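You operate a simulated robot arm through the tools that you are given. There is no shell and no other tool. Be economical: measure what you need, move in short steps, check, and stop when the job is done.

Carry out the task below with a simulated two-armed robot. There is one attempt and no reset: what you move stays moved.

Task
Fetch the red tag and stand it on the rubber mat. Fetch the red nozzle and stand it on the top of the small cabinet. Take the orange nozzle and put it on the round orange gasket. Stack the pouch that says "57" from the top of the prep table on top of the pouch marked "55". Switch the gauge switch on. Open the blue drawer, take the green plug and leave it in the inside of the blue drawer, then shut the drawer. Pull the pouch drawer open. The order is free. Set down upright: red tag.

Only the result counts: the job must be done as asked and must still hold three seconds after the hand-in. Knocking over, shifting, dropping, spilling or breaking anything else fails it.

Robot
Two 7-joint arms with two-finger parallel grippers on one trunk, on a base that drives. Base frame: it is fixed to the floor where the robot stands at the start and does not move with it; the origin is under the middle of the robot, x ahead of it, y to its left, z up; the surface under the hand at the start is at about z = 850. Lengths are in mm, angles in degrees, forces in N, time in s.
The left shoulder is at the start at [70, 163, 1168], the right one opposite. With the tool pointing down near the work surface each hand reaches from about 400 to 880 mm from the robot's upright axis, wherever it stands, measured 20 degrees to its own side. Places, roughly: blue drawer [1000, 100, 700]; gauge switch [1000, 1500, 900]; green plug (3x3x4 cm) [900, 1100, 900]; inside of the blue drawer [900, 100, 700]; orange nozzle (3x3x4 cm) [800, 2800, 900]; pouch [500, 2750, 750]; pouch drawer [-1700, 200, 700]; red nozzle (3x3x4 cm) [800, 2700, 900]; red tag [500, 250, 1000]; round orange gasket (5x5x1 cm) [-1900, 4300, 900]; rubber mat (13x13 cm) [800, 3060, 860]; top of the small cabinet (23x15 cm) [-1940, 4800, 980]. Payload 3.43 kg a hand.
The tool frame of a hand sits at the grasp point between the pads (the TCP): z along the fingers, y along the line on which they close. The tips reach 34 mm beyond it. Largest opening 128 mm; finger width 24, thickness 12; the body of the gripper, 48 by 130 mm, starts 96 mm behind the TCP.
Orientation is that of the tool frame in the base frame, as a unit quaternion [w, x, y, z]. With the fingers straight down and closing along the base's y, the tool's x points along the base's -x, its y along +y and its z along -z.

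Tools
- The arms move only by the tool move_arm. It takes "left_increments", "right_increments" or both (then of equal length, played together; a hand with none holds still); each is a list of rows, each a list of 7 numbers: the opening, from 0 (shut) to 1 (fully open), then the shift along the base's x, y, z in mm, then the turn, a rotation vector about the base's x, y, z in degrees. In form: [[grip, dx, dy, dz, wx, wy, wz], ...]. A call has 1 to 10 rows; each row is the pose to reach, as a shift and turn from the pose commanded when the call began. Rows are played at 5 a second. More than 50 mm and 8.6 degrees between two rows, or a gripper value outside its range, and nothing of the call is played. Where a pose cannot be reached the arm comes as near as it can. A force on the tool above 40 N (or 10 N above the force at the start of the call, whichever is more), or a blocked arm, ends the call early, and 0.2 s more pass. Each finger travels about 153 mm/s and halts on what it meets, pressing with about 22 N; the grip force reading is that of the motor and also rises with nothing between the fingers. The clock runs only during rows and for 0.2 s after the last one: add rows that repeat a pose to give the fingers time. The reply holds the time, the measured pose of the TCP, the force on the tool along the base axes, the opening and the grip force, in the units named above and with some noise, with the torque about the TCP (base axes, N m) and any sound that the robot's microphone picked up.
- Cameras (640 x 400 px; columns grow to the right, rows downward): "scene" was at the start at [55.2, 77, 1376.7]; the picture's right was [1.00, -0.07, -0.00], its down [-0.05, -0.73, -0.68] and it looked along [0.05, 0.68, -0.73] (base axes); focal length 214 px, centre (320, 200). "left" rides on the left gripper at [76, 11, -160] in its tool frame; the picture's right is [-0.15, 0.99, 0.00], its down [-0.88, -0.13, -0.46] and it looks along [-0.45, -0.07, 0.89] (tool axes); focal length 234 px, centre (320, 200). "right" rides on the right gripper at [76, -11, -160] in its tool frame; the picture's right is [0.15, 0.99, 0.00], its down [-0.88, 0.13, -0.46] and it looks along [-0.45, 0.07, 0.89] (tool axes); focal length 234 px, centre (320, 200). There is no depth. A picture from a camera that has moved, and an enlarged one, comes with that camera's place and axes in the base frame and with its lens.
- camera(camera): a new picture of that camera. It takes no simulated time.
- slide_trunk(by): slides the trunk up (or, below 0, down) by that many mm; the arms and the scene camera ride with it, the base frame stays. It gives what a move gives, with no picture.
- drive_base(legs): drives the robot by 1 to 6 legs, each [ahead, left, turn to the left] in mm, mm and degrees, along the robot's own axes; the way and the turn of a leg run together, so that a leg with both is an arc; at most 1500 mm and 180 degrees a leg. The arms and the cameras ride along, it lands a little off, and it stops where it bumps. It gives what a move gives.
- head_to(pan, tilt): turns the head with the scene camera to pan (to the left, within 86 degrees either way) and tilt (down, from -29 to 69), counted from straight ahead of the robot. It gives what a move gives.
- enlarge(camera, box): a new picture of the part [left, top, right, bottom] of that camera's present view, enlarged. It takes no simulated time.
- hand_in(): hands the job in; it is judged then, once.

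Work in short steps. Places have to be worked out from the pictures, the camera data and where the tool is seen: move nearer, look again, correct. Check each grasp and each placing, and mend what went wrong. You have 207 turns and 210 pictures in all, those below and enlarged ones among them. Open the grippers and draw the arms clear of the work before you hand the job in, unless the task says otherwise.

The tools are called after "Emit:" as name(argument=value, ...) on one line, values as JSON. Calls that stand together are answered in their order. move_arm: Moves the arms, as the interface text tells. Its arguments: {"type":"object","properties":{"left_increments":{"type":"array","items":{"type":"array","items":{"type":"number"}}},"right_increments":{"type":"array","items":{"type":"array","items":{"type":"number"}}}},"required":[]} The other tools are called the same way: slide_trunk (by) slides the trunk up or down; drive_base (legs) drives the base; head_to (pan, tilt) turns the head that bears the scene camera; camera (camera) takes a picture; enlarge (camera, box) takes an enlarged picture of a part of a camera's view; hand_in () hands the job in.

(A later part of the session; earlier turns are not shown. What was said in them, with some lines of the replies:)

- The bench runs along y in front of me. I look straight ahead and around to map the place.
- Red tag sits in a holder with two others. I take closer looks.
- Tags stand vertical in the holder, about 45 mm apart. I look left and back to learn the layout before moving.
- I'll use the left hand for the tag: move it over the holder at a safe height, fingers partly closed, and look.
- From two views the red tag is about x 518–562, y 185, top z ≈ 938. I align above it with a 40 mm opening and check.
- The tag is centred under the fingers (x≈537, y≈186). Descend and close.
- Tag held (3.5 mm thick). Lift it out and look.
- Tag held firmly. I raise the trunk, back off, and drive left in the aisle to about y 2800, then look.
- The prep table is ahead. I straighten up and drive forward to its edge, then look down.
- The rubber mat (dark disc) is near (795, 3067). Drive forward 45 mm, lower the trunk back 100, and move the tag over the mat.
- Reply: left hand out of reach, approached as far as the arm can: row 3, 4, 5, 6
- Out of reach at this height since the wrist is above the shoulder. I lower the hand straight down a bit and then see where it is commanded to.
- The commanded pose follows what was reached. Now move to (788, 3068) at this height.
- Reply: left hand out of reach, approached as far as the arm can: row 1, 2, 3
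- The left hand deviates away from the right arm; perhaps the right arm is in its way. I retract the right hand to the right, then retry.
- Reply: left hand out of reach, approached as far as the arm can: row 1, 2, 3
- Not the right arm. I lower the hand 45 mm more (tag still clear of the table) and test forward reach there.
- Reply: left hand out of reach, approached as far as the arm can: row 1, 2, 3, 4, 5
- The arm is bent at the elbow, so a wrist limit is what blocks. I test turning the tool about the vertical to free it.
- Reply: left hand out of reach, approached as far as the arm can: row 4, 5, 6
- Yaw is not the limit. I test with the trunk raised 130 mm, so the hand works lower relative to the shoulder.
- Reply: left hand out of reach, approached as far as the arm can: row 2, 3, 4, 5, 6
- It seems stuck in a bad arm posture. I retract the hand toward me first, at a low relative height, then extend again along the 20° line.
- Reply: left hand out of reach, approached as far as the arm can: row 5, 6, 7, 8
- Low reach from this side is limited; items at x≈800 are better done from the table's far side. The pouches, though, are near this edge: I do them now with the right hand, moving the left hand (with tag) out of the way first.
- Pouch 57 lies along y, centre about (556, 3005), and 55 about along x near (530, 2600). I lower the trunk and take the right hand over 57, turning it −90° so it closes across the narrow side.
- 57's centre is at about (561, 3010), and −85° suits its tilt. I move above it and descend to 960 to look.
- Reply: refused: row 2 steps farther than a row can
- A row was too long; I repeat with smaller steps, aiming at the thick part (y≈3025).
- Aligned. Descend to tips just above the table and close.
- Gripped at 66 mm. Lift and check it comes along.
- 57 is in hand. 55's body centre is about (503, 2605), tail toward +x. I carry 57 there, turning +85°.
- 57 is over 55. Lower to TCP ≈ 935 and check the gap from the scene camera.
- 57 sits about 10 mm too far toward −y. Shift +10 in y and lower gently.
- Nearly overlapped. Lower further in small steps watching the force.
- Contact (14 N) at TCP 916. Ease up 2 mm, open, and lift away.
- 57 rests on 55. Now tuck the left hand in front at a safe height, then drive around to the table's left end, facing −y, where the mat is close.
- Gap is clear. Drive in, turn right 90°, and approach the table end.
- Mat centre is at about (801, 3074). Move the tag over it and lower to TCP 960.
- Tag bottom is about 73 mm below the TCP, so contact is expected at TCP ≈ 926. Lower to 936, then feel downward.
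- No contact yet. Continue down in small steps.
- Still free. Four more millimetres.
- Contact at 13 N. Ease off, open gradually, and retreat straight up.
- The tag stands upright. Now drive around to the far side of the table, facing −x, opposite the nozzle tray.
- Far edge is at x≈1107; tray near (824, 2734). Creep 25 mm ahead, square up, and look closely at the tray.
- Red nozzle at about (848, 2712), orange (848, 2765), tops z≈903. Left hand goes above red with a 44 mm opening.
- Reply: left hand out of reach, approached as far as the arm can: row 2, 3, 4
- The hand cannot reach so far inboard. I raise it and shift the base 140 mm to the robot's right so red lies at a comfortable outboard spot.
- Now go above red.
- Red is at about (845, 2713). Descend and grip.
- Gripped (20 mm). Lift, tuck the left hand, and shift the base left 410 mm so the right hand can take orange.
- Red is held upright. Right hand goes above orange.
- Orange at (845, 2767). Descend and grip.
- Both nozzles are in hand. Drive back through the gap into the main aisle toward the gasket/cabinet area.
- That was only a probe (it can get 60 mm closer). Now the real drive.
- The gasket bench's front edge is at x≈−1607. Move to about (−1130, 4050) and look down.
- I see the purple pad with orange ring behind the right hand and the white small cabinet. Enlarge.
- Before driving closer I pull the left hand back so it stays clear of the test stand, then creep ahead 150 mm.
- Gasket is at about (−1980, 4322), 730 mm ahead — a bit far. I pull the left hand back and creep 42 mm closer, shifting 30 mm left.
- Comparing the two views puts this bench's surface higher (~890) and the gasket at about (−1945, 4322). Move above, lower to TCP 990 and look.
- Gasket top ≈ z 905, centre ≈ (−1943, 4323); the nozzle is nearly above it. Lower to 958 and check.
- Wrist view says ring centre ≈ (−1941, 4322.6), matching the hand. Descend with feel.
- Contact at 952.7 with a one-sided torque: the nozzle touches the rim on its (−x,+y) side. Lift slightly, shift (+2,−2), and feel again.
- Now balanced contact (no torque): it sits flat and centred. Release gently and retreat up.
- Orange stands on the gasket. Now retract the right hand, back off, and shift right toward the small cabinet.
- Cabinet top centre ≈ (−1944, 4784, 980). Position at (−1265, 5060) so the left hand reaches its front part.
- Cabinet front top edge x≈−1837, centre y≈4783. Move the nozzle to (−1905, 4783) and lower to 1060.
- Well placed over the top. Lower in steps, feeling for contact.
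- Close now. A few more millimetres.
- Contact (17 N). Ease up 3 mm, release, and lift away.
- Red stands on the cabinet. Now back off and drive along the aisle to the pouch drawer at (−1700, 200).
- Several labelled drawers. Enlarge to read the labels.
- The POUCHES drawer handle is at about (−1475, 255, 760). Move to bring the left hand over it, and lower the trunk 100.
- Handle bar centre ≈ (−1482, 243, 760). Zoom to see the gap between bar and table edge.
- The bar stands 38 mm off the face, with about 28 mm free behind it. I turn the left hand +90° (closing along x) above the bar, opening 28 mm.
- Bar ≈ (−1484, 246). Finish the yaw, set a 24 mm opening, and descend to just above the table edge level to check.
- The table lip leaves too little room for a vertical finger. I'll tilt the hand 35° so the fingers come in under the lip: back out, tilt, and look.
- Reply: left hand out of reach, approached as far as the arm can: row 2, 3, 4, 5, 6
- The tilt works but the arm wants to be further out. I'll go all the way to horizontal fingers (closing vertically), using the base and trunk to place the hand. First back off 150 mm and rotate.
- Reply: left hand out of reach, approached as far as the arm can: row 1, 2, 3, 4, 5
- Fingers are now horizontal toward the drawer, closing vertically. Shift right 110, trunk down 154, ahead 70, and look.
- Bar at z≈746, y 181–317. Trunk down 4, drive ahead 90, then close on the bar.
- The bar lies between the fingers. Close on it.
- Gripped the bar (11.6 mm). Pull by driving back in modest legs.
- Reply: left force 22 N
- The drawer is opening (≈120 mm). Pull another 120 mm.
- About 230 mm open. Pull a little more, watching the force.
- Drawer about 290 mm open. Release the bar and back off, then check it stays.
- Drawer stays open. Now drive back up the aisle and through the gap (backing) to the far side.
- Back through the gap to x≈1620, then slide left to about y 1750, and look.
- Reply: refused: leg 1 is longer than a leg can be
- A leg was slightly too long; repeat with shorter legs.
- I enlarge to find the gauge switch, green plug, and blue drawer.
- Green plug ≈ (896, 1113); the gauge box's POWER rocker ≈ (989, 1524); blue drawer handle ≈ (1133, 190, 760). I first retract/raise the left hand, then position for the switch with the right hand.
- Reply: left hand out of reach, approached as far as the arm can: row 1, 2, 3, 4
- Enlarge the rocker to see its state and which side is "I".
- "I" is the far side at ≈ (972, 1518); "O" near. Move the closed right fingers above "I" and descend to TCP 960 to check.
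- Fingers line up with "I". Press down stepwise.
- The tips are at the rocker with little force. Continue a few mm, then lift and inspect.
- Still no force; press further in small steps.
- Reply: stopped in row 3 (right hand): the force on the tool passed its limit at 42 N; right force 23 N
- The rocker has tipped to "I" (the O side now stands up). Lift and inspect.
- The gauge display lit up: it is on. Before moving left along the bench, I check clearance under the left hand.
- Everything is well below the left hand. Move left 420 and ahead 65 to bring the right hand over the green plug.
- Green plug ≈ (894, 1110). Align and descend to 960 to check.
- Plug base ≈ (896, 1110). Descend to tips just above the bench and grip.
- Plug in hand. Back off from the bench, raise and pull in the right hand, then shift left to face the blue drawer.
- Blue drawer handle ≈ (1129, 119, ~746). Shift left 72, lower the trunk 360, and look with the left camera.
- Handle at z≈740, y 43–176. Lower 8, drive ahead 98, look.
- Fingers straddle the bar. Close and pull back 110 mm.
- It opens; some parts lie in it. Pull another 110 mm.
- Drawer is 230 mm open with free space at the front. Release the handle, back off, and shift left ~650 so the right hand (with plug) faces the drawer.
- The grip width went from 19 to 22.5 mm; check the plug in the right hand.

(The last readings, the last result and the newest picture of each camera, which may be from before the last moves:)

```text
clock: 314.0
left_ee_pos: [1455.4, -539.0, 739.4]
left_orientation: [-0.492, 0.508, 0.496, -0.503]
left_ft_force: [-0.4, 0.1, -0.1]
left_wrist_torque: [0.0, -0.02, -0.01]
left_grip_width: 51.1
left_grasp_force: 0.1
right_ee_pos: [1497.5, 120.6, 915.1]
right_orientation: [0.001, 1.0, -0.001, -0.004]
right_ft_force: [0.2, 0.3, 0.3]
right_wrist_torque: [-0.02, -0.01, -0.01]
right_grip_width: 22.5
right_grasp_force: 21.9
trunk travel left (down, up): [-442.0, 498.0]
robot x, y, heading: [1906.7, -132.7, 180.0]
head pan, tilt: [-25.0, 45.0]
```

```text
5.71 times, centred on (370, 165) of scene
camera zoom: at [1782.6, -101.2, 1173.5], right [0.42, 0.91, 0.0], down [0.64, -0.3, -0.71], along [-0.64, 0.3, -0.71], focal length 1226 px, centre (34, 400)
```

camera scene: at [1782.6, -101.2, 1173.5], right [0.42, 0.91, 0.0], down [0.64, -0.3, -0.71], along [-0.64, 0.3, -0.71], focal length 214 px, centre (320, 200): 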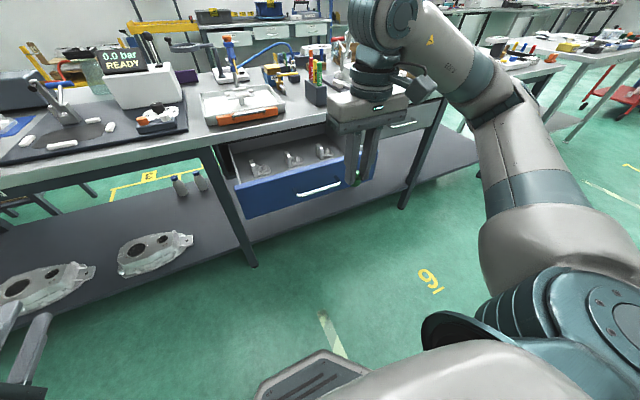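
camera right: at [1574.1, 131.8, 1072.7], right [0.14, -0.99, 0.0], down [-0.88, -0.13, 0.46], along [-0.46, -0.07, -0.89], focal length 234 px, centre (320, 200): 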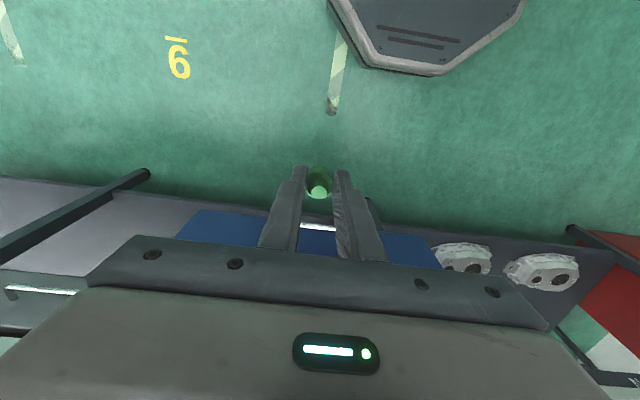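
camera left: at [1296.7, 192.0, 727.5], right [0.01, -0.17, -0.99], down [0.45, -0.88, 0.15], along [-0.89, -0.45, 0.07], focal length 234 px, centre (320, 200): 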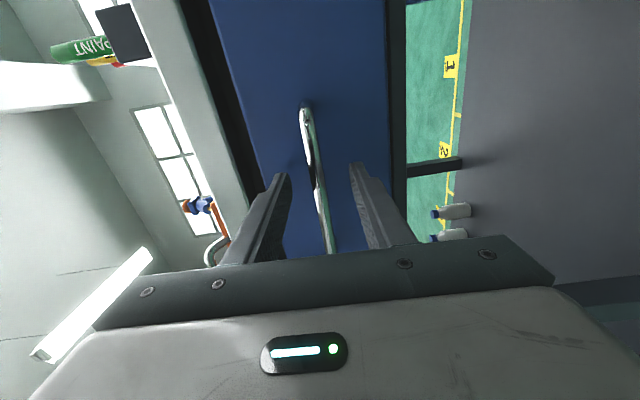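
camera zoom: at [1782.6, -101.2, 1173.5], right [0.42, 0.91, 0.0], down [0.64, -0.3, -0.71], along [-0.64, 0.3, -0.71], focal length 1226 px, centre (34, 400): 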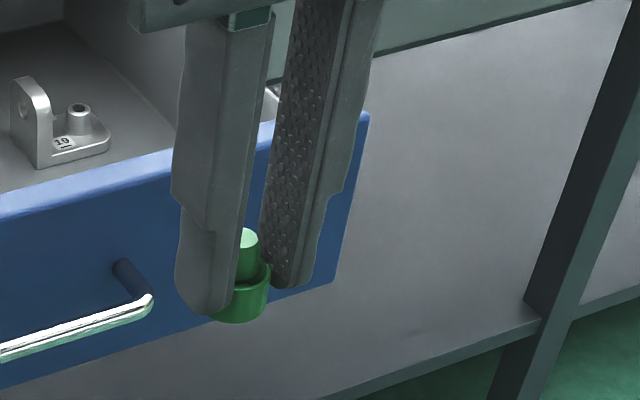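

It slipped slightly but the collar is still held. I extend the arm smoothly over the drawer's front area.

Emit:
move_arm(right_increments=[[0, -15, 0, 0, 0, 0, 0], [0, -40, 0, 0, 0, 0, 0], [0, -65, 0, 0, 0, 0, 0], [0, -90, 0, 0, 0, 0, 0], [0, -115, 0, 0, 0, 0, 0], [0, -140, 0, 0, 0, 0, 0], [0, -165, 0, 0, 0, 0, 0], [0, -190, 0, 0, 0, 0, 0], [0, -215, 0, 0, 0, 0, 0], [0, -235, 0, 0, 0, 0, 0]])

Emit:
camera(camera="right")

Emit:
enlarge(camera="scene", box=[220, 90, 400, 220])

```text
clock: 316.2
left_ee_pos: [1453.6, -537.7, 740.0]
left_orientation: [-0.493, 0.507, 0.495, -0.504]
left_ft_force: [0.0, -0.1, -0.4]
left_wrist_torque: [0.0, 0.0, -0.02]
left_grip_width: 51.3
left_grasp_force: 0.1
right_ee_pos: [1260.4, 120.3, 915.3]
right_orientation: [0.001, 1.0, -0.001, -0.004]
right_ft_force: [-0.7, -0.1, -0.6]
right_wrist_torque: [0.01, -0.01, 0.01]
right_grip_width: 22.8
right_grasp_force: 22.0
trunk travel left (down, up): [-442.0, 498.0]
robot x, y, heading: [1907.2, -133.5, 179.8]
head pan, tilt: [-25.0, 45.0]
```

```text
70 pictures are left
camera right: at [1338.4, 132.6, 1072.9], right [0.14, -0.99, 0.0], down [-0.88, -0.13, 0.46], along [-0.46, -0.07, -0.89], focal length 234 px, centre (320, 200)
```

right: 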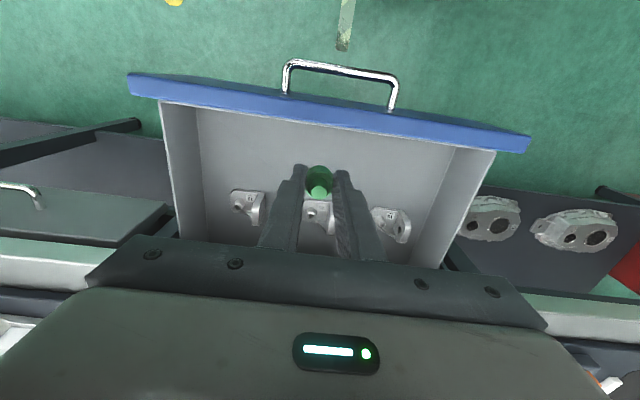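

```text
3.08 times, centred on (310, 155) of scene
camera zoom: at [1782.2, -101.3, 1173.5], right [0.42, 0.91, 0.0], down [0.64, -0.3, -0.71], along [-0.64, 0.3, -0.71], focal length 660 px, centre (351, 338)
```

zoom: 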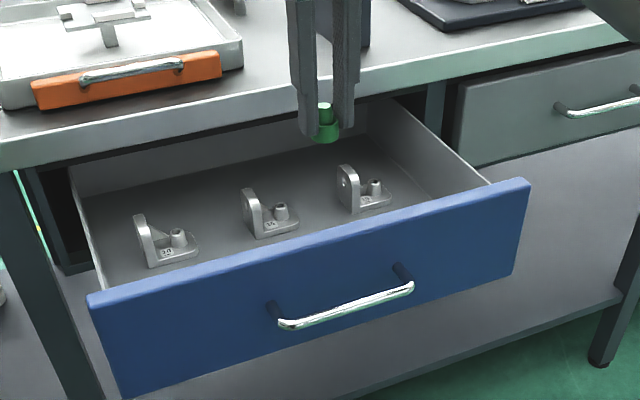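

Good spot. Lower to TCP ≈ 780.

Emit:
move_arm(right_increments=[[0, -5, 0, -30, 0, 0, 0], [0, -8, 0, -65, 0, 0, 0], [0, -8, 0, -100, 0, 0, 0], [0, -8, 0, -135, 0, 0, 0]])

Emit:
enlarge(camera="scene", box=[220, 90, 400, 220])

Emit:
camera(camera="right")

```text
clock: 317.2
left_ee_pos: [1454.1, -536.9, 739.1]
left_orientation: [-0.492, 0.507, 0.496, -0.504]
left_ft_force: [-0.5, -0.3, 1.1]
left_wrist_torque: [-0.04, -0.05, -0.01]
left_grip_width: 51.2
left_grasp_force: 0.1
right_ee_pos: [1252.9, 120.4, 777.7]
right_orientation: [0.002, 1.0, 0.0, -0.004]
right_ft_force: [-0.7, 0.1, -0.3]
right_wrist_torque: [0.02, 0.0, -0.01]
right_grip_width: 22.9
right_grasp_force: 21.8
trunk travel left (down, up): [-442.0, 498.0]
robot x, y, heading: [1906.8, -132.8, 180.0]
head pan, tilt: [-25.0, 45.0]
```

```text
3.08 times, centred on (310, 155) of scene
camera zoom: at [1782.3, -100.9, 1173.5], right [0.42, 0.91, 0.0], down [0.64, -0.3, -0.71], along [-0.64, 0.3, -0.71], focal length 660 px, centre (351, 338)
```

zoom: 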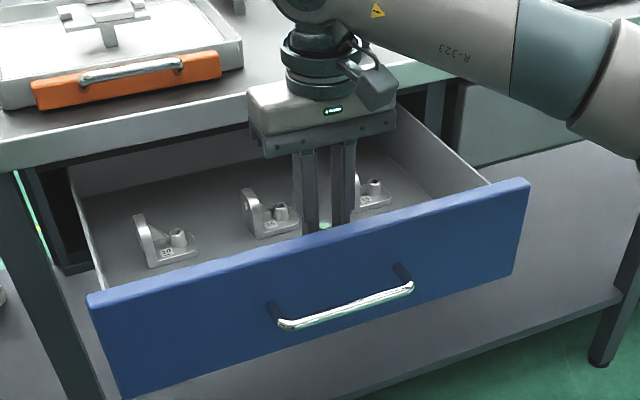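

```text
67 pictures are left
camera right: at [1329.8, 132.6, 936.5], right [0.14, -0.99, 0.0], down [-0.88, -0.13, 0.46], along [-0.46, -0.07, -0.89], focal length 234 px, centre (320, 200)
```

right: 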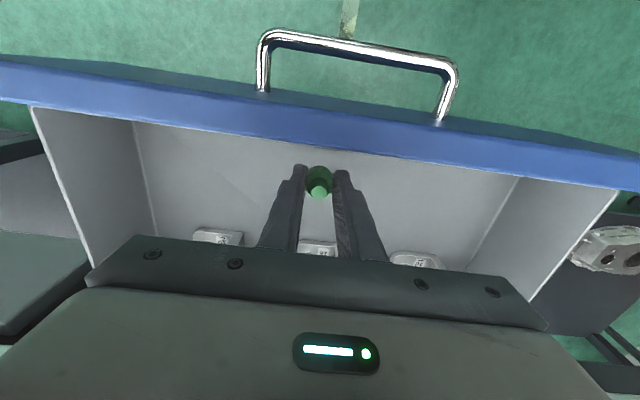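

Continue downward, feeling for the drawer floor.

Emit:
move_arm(right_increments=[[0, 0, 0, -8, 0, 0, 0], [0, 0, 0, -14, 0, 0, 0], [0, 0, 0, -20, 0, 0, 0], [0, 0, 0, -24, 0, 0, 0], [0, 0, 0, -24, 0, 0, 0]])

```text
clock: 318.4
left_ee_pos: [1453.4, -538.0, 740.9]
left_orientation: [-0.492, 0.508, 0.496, -0.504]
left_ft_force: [-0.8, -0.6, 0.0]
left_wrist_torque: [0.04, 0.01, 0.02]
left_grip_width: 51.3
left_grasp_force: 0.0
right_ee_pos: [1254.5, 120.3, 755.9]
right_orientation: [0.001, 1.0, -0.003, -0.004]
right_ft_force: [0.0, 0.1, 0.4]
right_wrist_torque: [0.03, -0.07, 0.02]
right_grip_width: 23.0
right_grasp_force: 22.1
trunk travel left (down, up): [-442.0, 498.0]
robot x, y, heading: [1909.2, -134.7, 179.8]
head pan, tilt: [-25.0, 45.0]
```

Emit:
enlarge(camera="right", box=[240, 110, 400, 210])

Emit:
move_arm(right_increments=[[0, 0, 0, -4, 0, 0, 0], [0, 0, 0, -8, 0, 0, 0], [0, 0, 0, -8, 0, 0, 0]])

```text
4.00 times, centred on (320, 160) of right
camera zoom: at [1330.9, 131.7, 913.3], right [0.14, -0.99, 0.0], down [-0.88, -0.13, 0.46], along [-0.46, -0.07, -0.89], focal length 937 px, centre (320, 360)
```

zoom: 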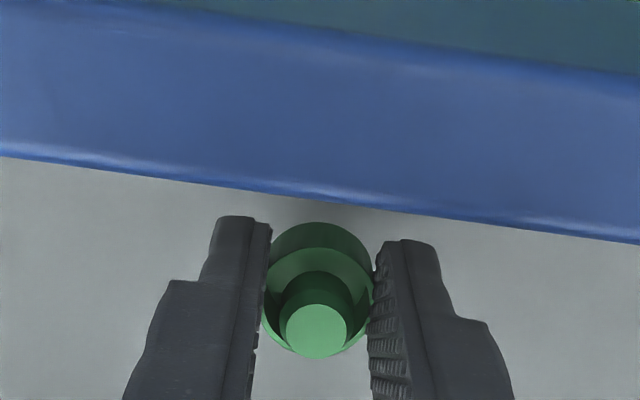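

```text
clock: 319.2
left_ee_pos: [1454.0, -538.3, 740.3]
left_orientation: [-0.493, 0.507, 0.496, -0.504]
left_ft_force: [0.5, -0.7, 0.8]
left_wrist_torque: [-0.03, 0.02, 0.0]
left_grip_width: 51.0
left_grasp_force: 0.0
right_ee_pos: [1254.8, 120.0, 745.8]
right_orientation: [0.001, 1.0, -0.002, -0.004]
right_ft_force: [0.1, 0.0, -0.4]
right_wrist_torque: [-0.01, -0.02, -0.02]
right_grip_width: 22.8
right_grasp_force: 21.7
trunk travel left (down, up): [-442.0, 498.0]
robot x, y, heading: [1912.4, -135.4, 179.5]
head pan, tilt: [-25.0, 45.0]
```

Still no contact at TCP 746. Go on in small steps.

Emit:
move_arm(right_increments=[[0, 0, 0, -4, 0, 0, 0], [0, 0, 0, -8, 0, 0, 0], [0, 0, 0, -11, 0, 0, 0], [0, 0, 0, -11, 0, 0, 0]])

Emit:
camera(camera="scene")

```text
clock: 320.2
left_ee_pos: [1453.5, -537.8, 741.4]
left_orientation: [-0.493, 0.507, 0.496, -0.504]
left_ft_force: [0.2, 1.1, -0.2]
left_wrist_torque: [0.02, -0.01, 0.04]
left_grip_width: 51.0
left_grasp_force: 0.1
right_ee_pos: [1254.8, 119.5, 734.0]
right_orientation: [0.0, 1.0, 0.0, -0.004]
right_ft_force: [0.3, 0.3, 0.1]
right_wrist_torque: [0.0, 0.04, -0.01]
right_grip_width: 23.1
right_grasp_force: 21.8
trunk travel left (down, up): [-442.0, 498.0]
robot x, y, heading: [1907.3, -135.7, 180.0]
head pan, tilt: [-25.0, 45.0]
```

```text
65 pictures are left
camera scene: at [1782.6, -101.2, 1173.5], right [0.42, 0.91, 0.0], down [0.64, -0.3, -0.71], along [-0.64, 0.3, -0.71], focal length 214 px, centre (320, 200)
```

scene: 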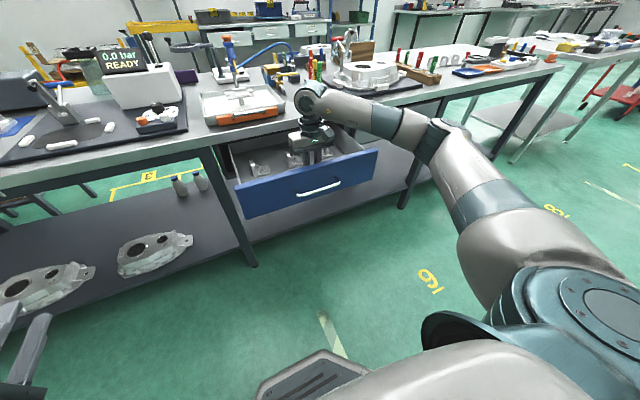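

Continue down.

Emit:
move_arm(right_increments=[[0, 0, 0, -4, 0, 0, 0], [0, 0, 0, -8, 0, 0, 0], [0, 0, 0, -12, 0, 0, 0], [0, 0, 0, -12, 0, 0, 0]])

Emit:
enlarge(camera="right", box=[160, 80, 480, 280])

```text
clock: 321.2
left_ee_pos: [1456.8, -538.4, 740.9]
left_orientation: [-0.492, 0.507, 0.496, -0.505]
left_ft_force: [-0.7, -0.3, -0.8]
left_wrist_torque: [-0.01, -0.02, 0.01]
left_grip_width: 51.2
left_grasp_force: 0.1
right_ee_pos: [1254.5, 119.8, 725.3]
right_orientation: [0.001, 1.0, -0.001, -0.006]
right_ft_force: [-1.2, 1.1, 21.6]
right_wrist_torque: [0.02, 0.15, 0.02]
right_grip_width: 23.2
right_grasp_force: 22.1
trunk travel left (down, up): [-442.0, 498.0]
robot x, y, heading: [1905.6, -133.3, 179.8]
head pan, tilt: [-25.0, 45.0]
```

```text
2.00 times, centred on (320, 180) of right
camera zoom: at [1332.8, 131.6, 884.0], right [0.14, -0.99, 0.0], down [-0.88, -0.13, 0.47], along [-0.46, -0.07, -0.88], focal length 468 px, centre (320, 240)
```

zoom: 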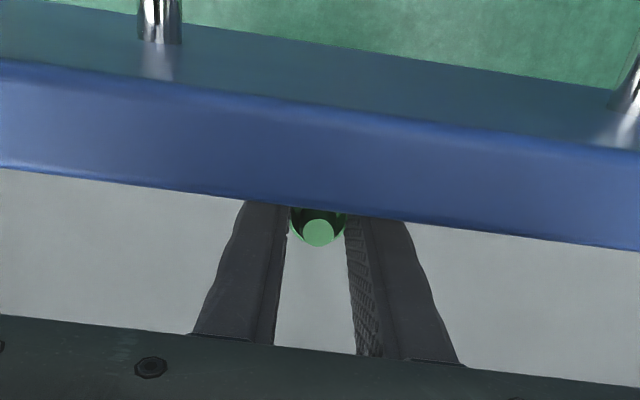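

Contact (22 N): the plug is on the drawer floor. Ease up, open, and withdraw straight up.

Emit:
move_arm(right_increments=[[0, 0, 0, 3, 0, 0, 0], [0.22, 0, 0, 3, 0, 0, 0], [0.3, 0, 0, 3, 0, 0, 0], [0.4, 0, 0, 3, 0, 0, 0], [0.4, 0, 0, 30, 0, 0, 0], [0.4, 0, 0, 75, 0, 0, 0], [0.4, 0, 0, 120, 0, 0, 0], [0.4, 0, 0, 165, 0, 0, 0], [0.4, 0, 0, 210, 0, 0, 0]])

Emit:
camera(camera="right")

Emit:
enlarge(camera="scene", box=[220, 90, 400, 220])

```text
clock: 323.2
left_ee_pos: [1456.2, -538.7, 739.6]
left_orientation: [-0.492, 0.507, 0.496, -0.504]
left_ft_force: [-0.2, 1.0, 0.2]
left_wrist_torque: [0.01, 0.02, -0.01]
left_grip_width: 51.2
left_grasp_force: 0.1
right_ee_pos: [1254.3, 117.5, 932.4]
right_orientation: [0.001, 1.0, -0.002, -0.004]
right_ft_force: [0.2, -0.5, 0.0]
right_wrist_torque: [0.0, -0.02, 0.01]
right_grip_width: 50.9
right_grasp_force: 0.0
trunk travel left (down, up): [-442.0, 498.0]
robot x, y, heading: [1907.7, -130.7, 179.9]
head pan, tilt: [-25.0, 45.0]
```

```text
63 pictures are left
camera right: at [1332.1, 129.6, 1090.9], right [0.14, -0.99, 0.0], down [-0.88, -0.13, 0.46], along [-0.46, -0.07, -0.89], focal length 234 px, centre (320, 200)
```

right: 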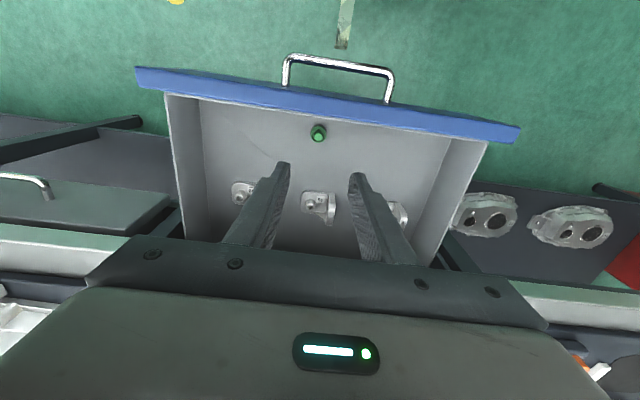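

```text
3.08 times, centred on (310, 155) of scene
camera zoom: at [1783.5, -101.8, 1173.6], right [0.42, 0.91, 0.0], down [0.64, -0.3, -0.71], along [-0.64, 0.3, -0.71], focal length 660 px, centre (351, 338)
```

zoom: 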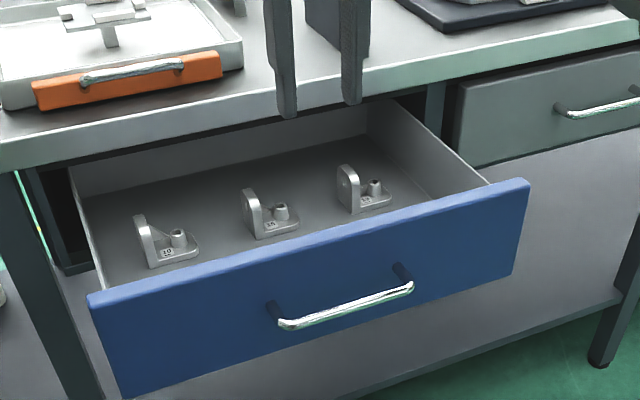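

The plug stands in the drawer. Retract the right hand, then shift right 655 back to the handle for the left hand.

Emit:
move_arm(right_increments=[[0.4, 35, 0, 15, 0, 0, 0], [0.4, 75, 0, 30, 0, 0, 0], [0.4, 115, 0, 45, 0, 0, 0], [0.4, 155, 0, 60, 0, 0, 0], [0.4, 195, 0, 75, 0, 0, 0], [0.4, 235, 0, 90, 0, 0, 0]])

Emit:
drive_base(legs=[[0, -655, 0]])

Emit:
head_to(pan=25, tilt=45)

Emit:
camera(camera="left")

```text
clock: 324.6
left_ee_pos: [1456.5, -539.4, 740.7]
left_orientation: [-0.493, 0.507, 0.496, -0.505]
left_ft_force: [0.6, -0.4, -0.7]
left_wrist_torque: [0.0, -0.01, -0.01]
left_grip_width: 51.1
left_grasp_force: 0.1
right_ee_pos: [1491.9, 120.1, 1025.4]
right_orientation: [0.001, 1.0, -0.002, -0.005]
right_ft_force: [0.2, 0.1, 0.5]
right_wrist_torque: [0.01, 0.08, 0.0]
right_grip_width: 51.2
right_grasp_force: 0.0
trunk travel left (down, up): [-442.0, 498.0]
robot x, y, heading: [1906.9, -133.6, 180.0]
head pan, tilt: [-25.0, 45.0]
```

```text
clock: 328.3
left_ee_pos: [1454.7, 136.4, 740.1]
left_orientation: [-0.493, 0.509, 0.495, -0.504]
left_ft_force: [-0.1, -0.3, 0.6]
left_wrist_torque: [0.0, -0.01, -0.01]
left_grip_width: 51.2
left_grasp_force: 0.0
right_ee_pos: [1493.8, 794.1, 1024.7]
right_orientation: [0.0, 1.0, -0.003, -0.004]
right_ft_force: [0.3, -0.6, -0.9]
right_wrist_torque: [0.0, 0.03, -0.02]
right_grip_width: 51.0
right_grasp_force: 0.0
trunk travel left (down, up): [-442.0, 498.0]
robot x, y, heading: [1910.7, 538.5, 179.7]
head pan, tilt: [-25.0, 45.0]
```

```text
clock: 329.5
left_ee_pos: [1456.3, 136.7, 740.5]
left_orientation: [-0.493, 0.508, 0.495, -0.503]
left_ft_force: [0.4, -0.3, 0.7]
left_wrist_torque: [-0.01, -0.04, 0.03]
left_grip_width: 51.0
left_grasp_force: 0.1
right_ee_pos: [1494.3, 793.6, 1025.7]
right_orientation: [0.001, 1.0, -0.003, -0.004]
right_ft_force: [-0.1, 0.3, -0.1]
right_wrist_torque: [-0.01, -0.01, -0.02]
right_grip_width: 50.9
right_grasp_force: 0.1
trunk travel left (down, up): [-442.0, 498.0]
robot x, y, heading: [1911.4, 540.2, 179.9]
head pan, tilt: [25.0, 45.0]
```

```text
61 pictures are left
camera left: at [1615.3, 211.4, 727.7], right [0.01, -0.17, -0.99], down [0.45, -0.88, 0.15], along [-0.89, -0.45, 0.07], focal length 234 px, centre (320, 200)
```

left: 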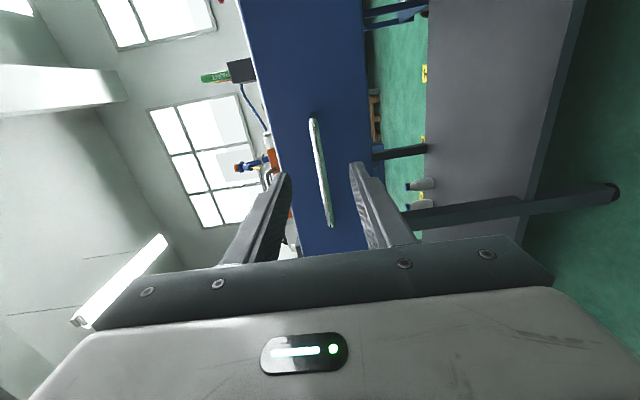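

Aligned. Go ahead 90 and left 18, grip, then push forward in two legs.

Emit:
drive_base(legs=[[90, 18, 0]])

Emit:
move_arm(left_increments=[[0.2, 0, 0, 0, 0, 0, 0], [0, 0, 0, 0, 0, 0, 0], [0, 0, 0, 0, 0, 0, 0], [0, 0, 0, 0, 0, 0, 0]])

Emit:
drive_base(legs=[[110, 0, 0], [100, 0, 0]])

Emit:
camera(camera="scene")

```text
clock: 330.6
left_ee_pos: [1364.0, 119.3, 740.5]
left_orientation: [-0.494, 0.509, 0.495, -0.503]
left_ft_force: [-0.5, -0.2, -1.5]
left_wrist_torque: [0.01, 0.01, -0.01]
left_grip_width: 51.5
left_grasp_force: 0.1
right_ee_pos: [1402.4, 776.8, 1025.0]
right_orientation: [0.001, 1.0, -0.005, -0.004]
right_ft_force: [-0.5, 0.5, -0.4]
right_wrist_torque: [0.02, -0.06, 0.0]
right_grip_width: 50.8
right_grasp_force: 0.0
trunk travel left (down, up): [-442.0, 498.0]
robot x, y, heading: [1819.7, 521.9, 179.6]
head pan, tilt: [25.0, 45.0]
```

```text
clock: 331.6
left_ee_pos: [1364.6, 119.5, 741.3]
left_orientation: [-0.495, 0.508, 0.494, -0.503]
left_ft_force: [-0.8, -1.7, 4.0]
left_wrist_torque: [1.14, 0.09, -0.04]
left_grip_width: 11.9
left_grasp_force: 45.4
right_ee_pos: [1404.4, 777.6, 1026.8]
right_orientation: [0.001, 1.0, -0.004, -0.005]
right_ft_force: [-0.9, -0.2, -0.2]
right_wrist_torque: [0.01, 0.02, -0.01]
right_grip_width: 51.0
right_grasp_force: 0.1
trunk travel left (down, up): [-442.0, 498.0]
robot x, y, heading: [1820.8, 523.2, 179.6]
head pan, tilt: [25.0, 45.0]
```

```text
clock: 333.6
left_ee_pos: [1154.2, 120.3, 741.0]
left_orientation: [-0.494, 0.508, 0.495, -0.504]
left_ft_force: [0.2, -13.8, 14.5]
left_wrist_torque: [1.21, 0.23, -0.17]
left_grip_width: 11.6
left_grasp_force: 44.6
right_ee_pos: [1193.3, 776.9, 1024.3]
right_orientation: [0.0, 1.0, -0.003, -0.004]
right_ft_force: [0.0, -0.2, 0.0]
right_wrist_torque: [0.0, 0.0, 0.02]
right_grip_width: 51.1
right_grasp_force: 0.2
trunk travel left (down, up): [-442.0, 498.0]
robot x, y, heading: [1609.1, 524.1, 179.9]
head pan, tilt: [25.0, 45.0]
```

```text
60 pictures are left
camera scene: at [1483.2, 486.6, 1173.6], right [-0.42, 0.91, 0.0], down [0.64, 0.3, -0.71], along [-0.64, -0.29, -0.71], focal length 214 px, centre (320, 200)
```

scene: 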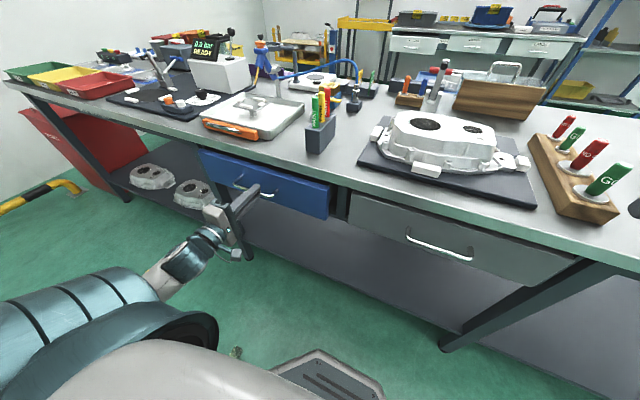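

Nearly shut; about 17 mm remain. Push the last bit.

Emit:
drive_base(legs=[[20, 0, 0]])

Emit:
enlarge(camera="scene", box=[160, 120, 400, 270])

```text
clock: 334.5
left_ee_pos: [1136.2, 119.7, 740.2]
left_orientation: [-0.495, 0.506, 0.496, -0.502]
left_ft_force: [-2.8, -0.6, -0.3]
left_wrist_torque: [1.16, -0.02, -0.02]
left_grip_width: 11.7
left_grasp_force: 44.8
right_ee_pos: [1173.2, 776.9, 1026.0]
right_orientation: [0.0, 1.0, -0.004, -0.004]
right_ft_force: [-0.4, 0.1, 0.3]
right_wrist_torque: [0.03, 0.06, 0.0]
right_grip_width: 51.0
right_grasp_force: 0.1
trunk travel left (down, up): [-442.0, 498.0]
robot x, y, heading: [1591.8, 523.6, 179.5]
head pan, tilt: [25.0, 45.0]
stopped in leg 1: the force on the tool passed its limit at 51 N (the readings are from after the stop); the commanded pose is now the measured one
```

```text
2.67 times, centred on (280, 195) of scene
camera zoom: at [1464.2, 486.7, 1173.5], right [-0.42, 0.91, 0.0], down [0.64, 0.3, -0.71], along [-0.64, -0.3, -0.71], focal length 572 px, centre (427, 213)
```

zoom: 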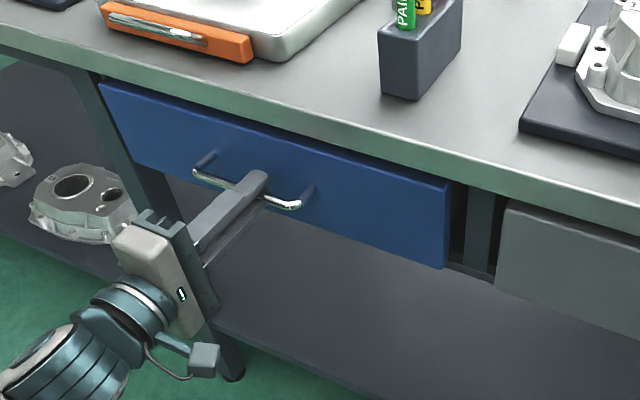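

Shut against its stop (same handle position as at first). Release, back off, and verify.

Emit:
move_arm(left_increments=[[0.2, 0, 0, 0, 0, 0, 0], [0.4, 0, 0, 0, 0, 0, 0], [0.4, 0, 0, 0, 0, 0, 0]])

Emit:
drive_base(legs=[[-250, 0, 0]])

Emit:
slide_trunk(by=250)

Emit:
enlarge(camera="scene", box=[200, 130, 440, 280])

```text
clock: 335.3
left_ee_pos: [1135.4, 119.4, 741.0]
left_orientation: [-0.494, 0.507, 0.495, -0.504]
left_ft_force: [0.2, 0.0, 0.0]
left_wrist_torque: [-0.03, -0.03, 0.03]
left_grip_width: 51.0
left_grasp_force: 0.2
right_ee_pos: [1174.4, 777.9, 1025.1]
right_orientation: [0.0, 1.0, -0.004, -0.004]
right_ft_force: [0.7, 0.7, -0.3]
right_wrist_torque: [-0.01, 0.02, 0.0]
right_grip_width: 51.3
right_grasp_force: 0.0
trunk travel left (down, up): [-442.0, 498.0]
robot x, y, heading: [1585.0, 528.2, 179.5]
head pan, tilt: [25.0, 45.0]
```

```text
clock: 337.1
left_ee_pos: [1385.9, 118.9, 742.6]
left_orientation: [-0.493, 0.506, 0.495, -0.505]
left_ft_force: [0.5, -0.3, -0.2]
left_wrist_torque: [0.0, 0.0, -0.01]
left_grip_width: 51.0
left_grasp_force: 0.1
right_ee_pos: [1422.4, 776.2, 1026.3]
right_orientation: [0.001, 1.0, -0.003, -0.004]
right_ft_force: [0.7, -0.5, 0.1]
right_wrist_torque: [0.01, 0.05, 0.01]
right_grip_width: 51.2
right_grasp_force: 0.1
trunk travel left (down, up): [-442.0, 498.0]
robot x, y, heading: [1836.5, 520.8, 180.1]
head pan, tilt: [25.0, 45.0]
```

```text
clock: 339.7
left_ee_pos: [1386.2, 119.2, 991.3]
left_orientation: [-0.494, 0.507, 0.495, -0.504]
left_ft_force: [0.0, 0.3, -0.2]
left_wrist_torque: [-0.01, 0.01, 0.05]
left_grip_width: 51.1
left_grasp_force: 0.0
right_ee_pos: [1421.4, 776.1, 1275.6]
right_orientation: [0.001, 1.0, -0.003, -0.004]
right_ft_force: [0.7, 0.7, 0.1]
right_wrist_torque: [0.03, 0.0, 0.0]
right_grip_width: 51.1
right_grasp_force: 0.0
trunk travel left (down, up): [-692.0, 248.0]
robot x, y, heading: [1836.6, 521.2, 179.9]
head pan, tilt: [25.0, 45.0]
```

```text
2.67 times, centred on (320, 205) of scene
camera zoom: at [1713.3, 485.6, 1423.5], right [-0.42, 0.91, 0.0], down [0.64, 0.3, -0.71], along [-0.64, -0.3, -0.71], focal length 572 px, centre (320, 187)
```

zoom: 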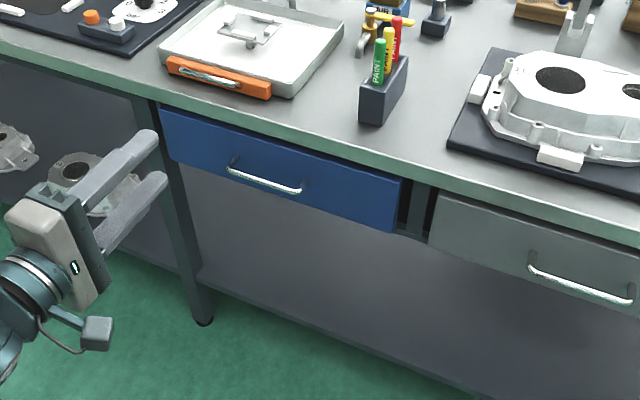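

Drawer is flush. A last look toward the gauge and prep table to confirm the switch and tag still hold.

Emit:
head_to(pan=-50, tilt=22)

Emit:
enlarge(camera="scene", box=[200, 100, 520, 300])

```text
clock: 341.1
left_ee_pos: [1385.0, 118.9, 991.7]
left_orientation: [-0.493, 0.507, 0.496, -0.504]
left_ft_force: [-0.1, 0.4, -0.4]
left_wrist_torque: [0.0, -0.01, 0.01]
left_grip_width: 51.2
left_grasp_force: 0.1
right_ee_pos: [1421.2, 776.8, 1275.1]
right_orientation: [0.0, 1.0, -0.002, -0.004]
right_ft_force: [1.0, -0.1, 0.3]
right_wrist_torque: [-0.02, 0.01, 0.03]
right_grip_width: 51.3
right_grasp_force: 0.1
trunk travel left (down, up): [-692.0, 248.0]
robot x, y, heading: [1837.6, 519.6, 179.9]
head pan, tilt: [-50.0, 22.0]
```

```text
2.00 times, centred on (360, 200) of scene
camera zoom: at [1727.7, 591.0, 1458.9], right [0.77, 0.64, 0.0], down [0.24, -0.29, -0.93], along [-0.59, 0.71, -0.37], focal length 429 px, centre (240, 200)
```

zoom: 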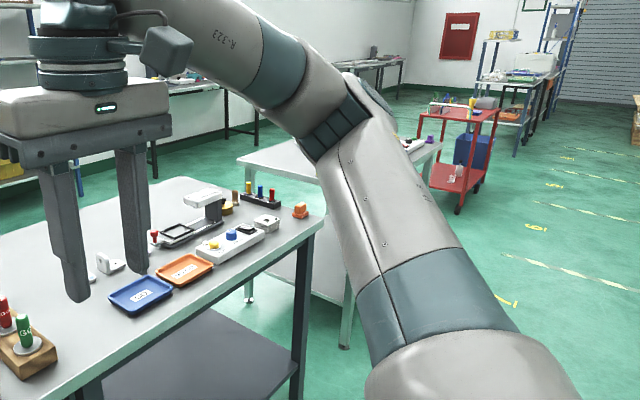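

Everything is placed, the grippers are open, and the arms are clear of the work. Handing in.

Emit:
hand_in()

```text
The job is handed in.
```

I did all seven parts of the task and handed the job in; I don't have the judge's verdict yet.

- **Red tag:** it stands upright on the rubber mat. I last saw it while picking up the nozzles and did not re-check it just before the hand-in.
- **Red nozzle:** it stands upright on top of the small cabinet.
- **Orange nozzle:** it stands upright on the orange gasket. It sits slightly off-centre and may be partly in the ring's hole rather than flat on the rim.
- **Pouches:** "57" lies on top of "55", offset by a few millimetres.
- **Gauge switch:** it is on, and the display lit up showing "ZERO".
- **Green plug:** it slipped a little in the grip on the way, but I set it upright in the blue drawer. I did not see it again after shutting the drawer, which is flush against its stop.
- **Pouch drawer:** it is open about 290 mm and stayed open after release.
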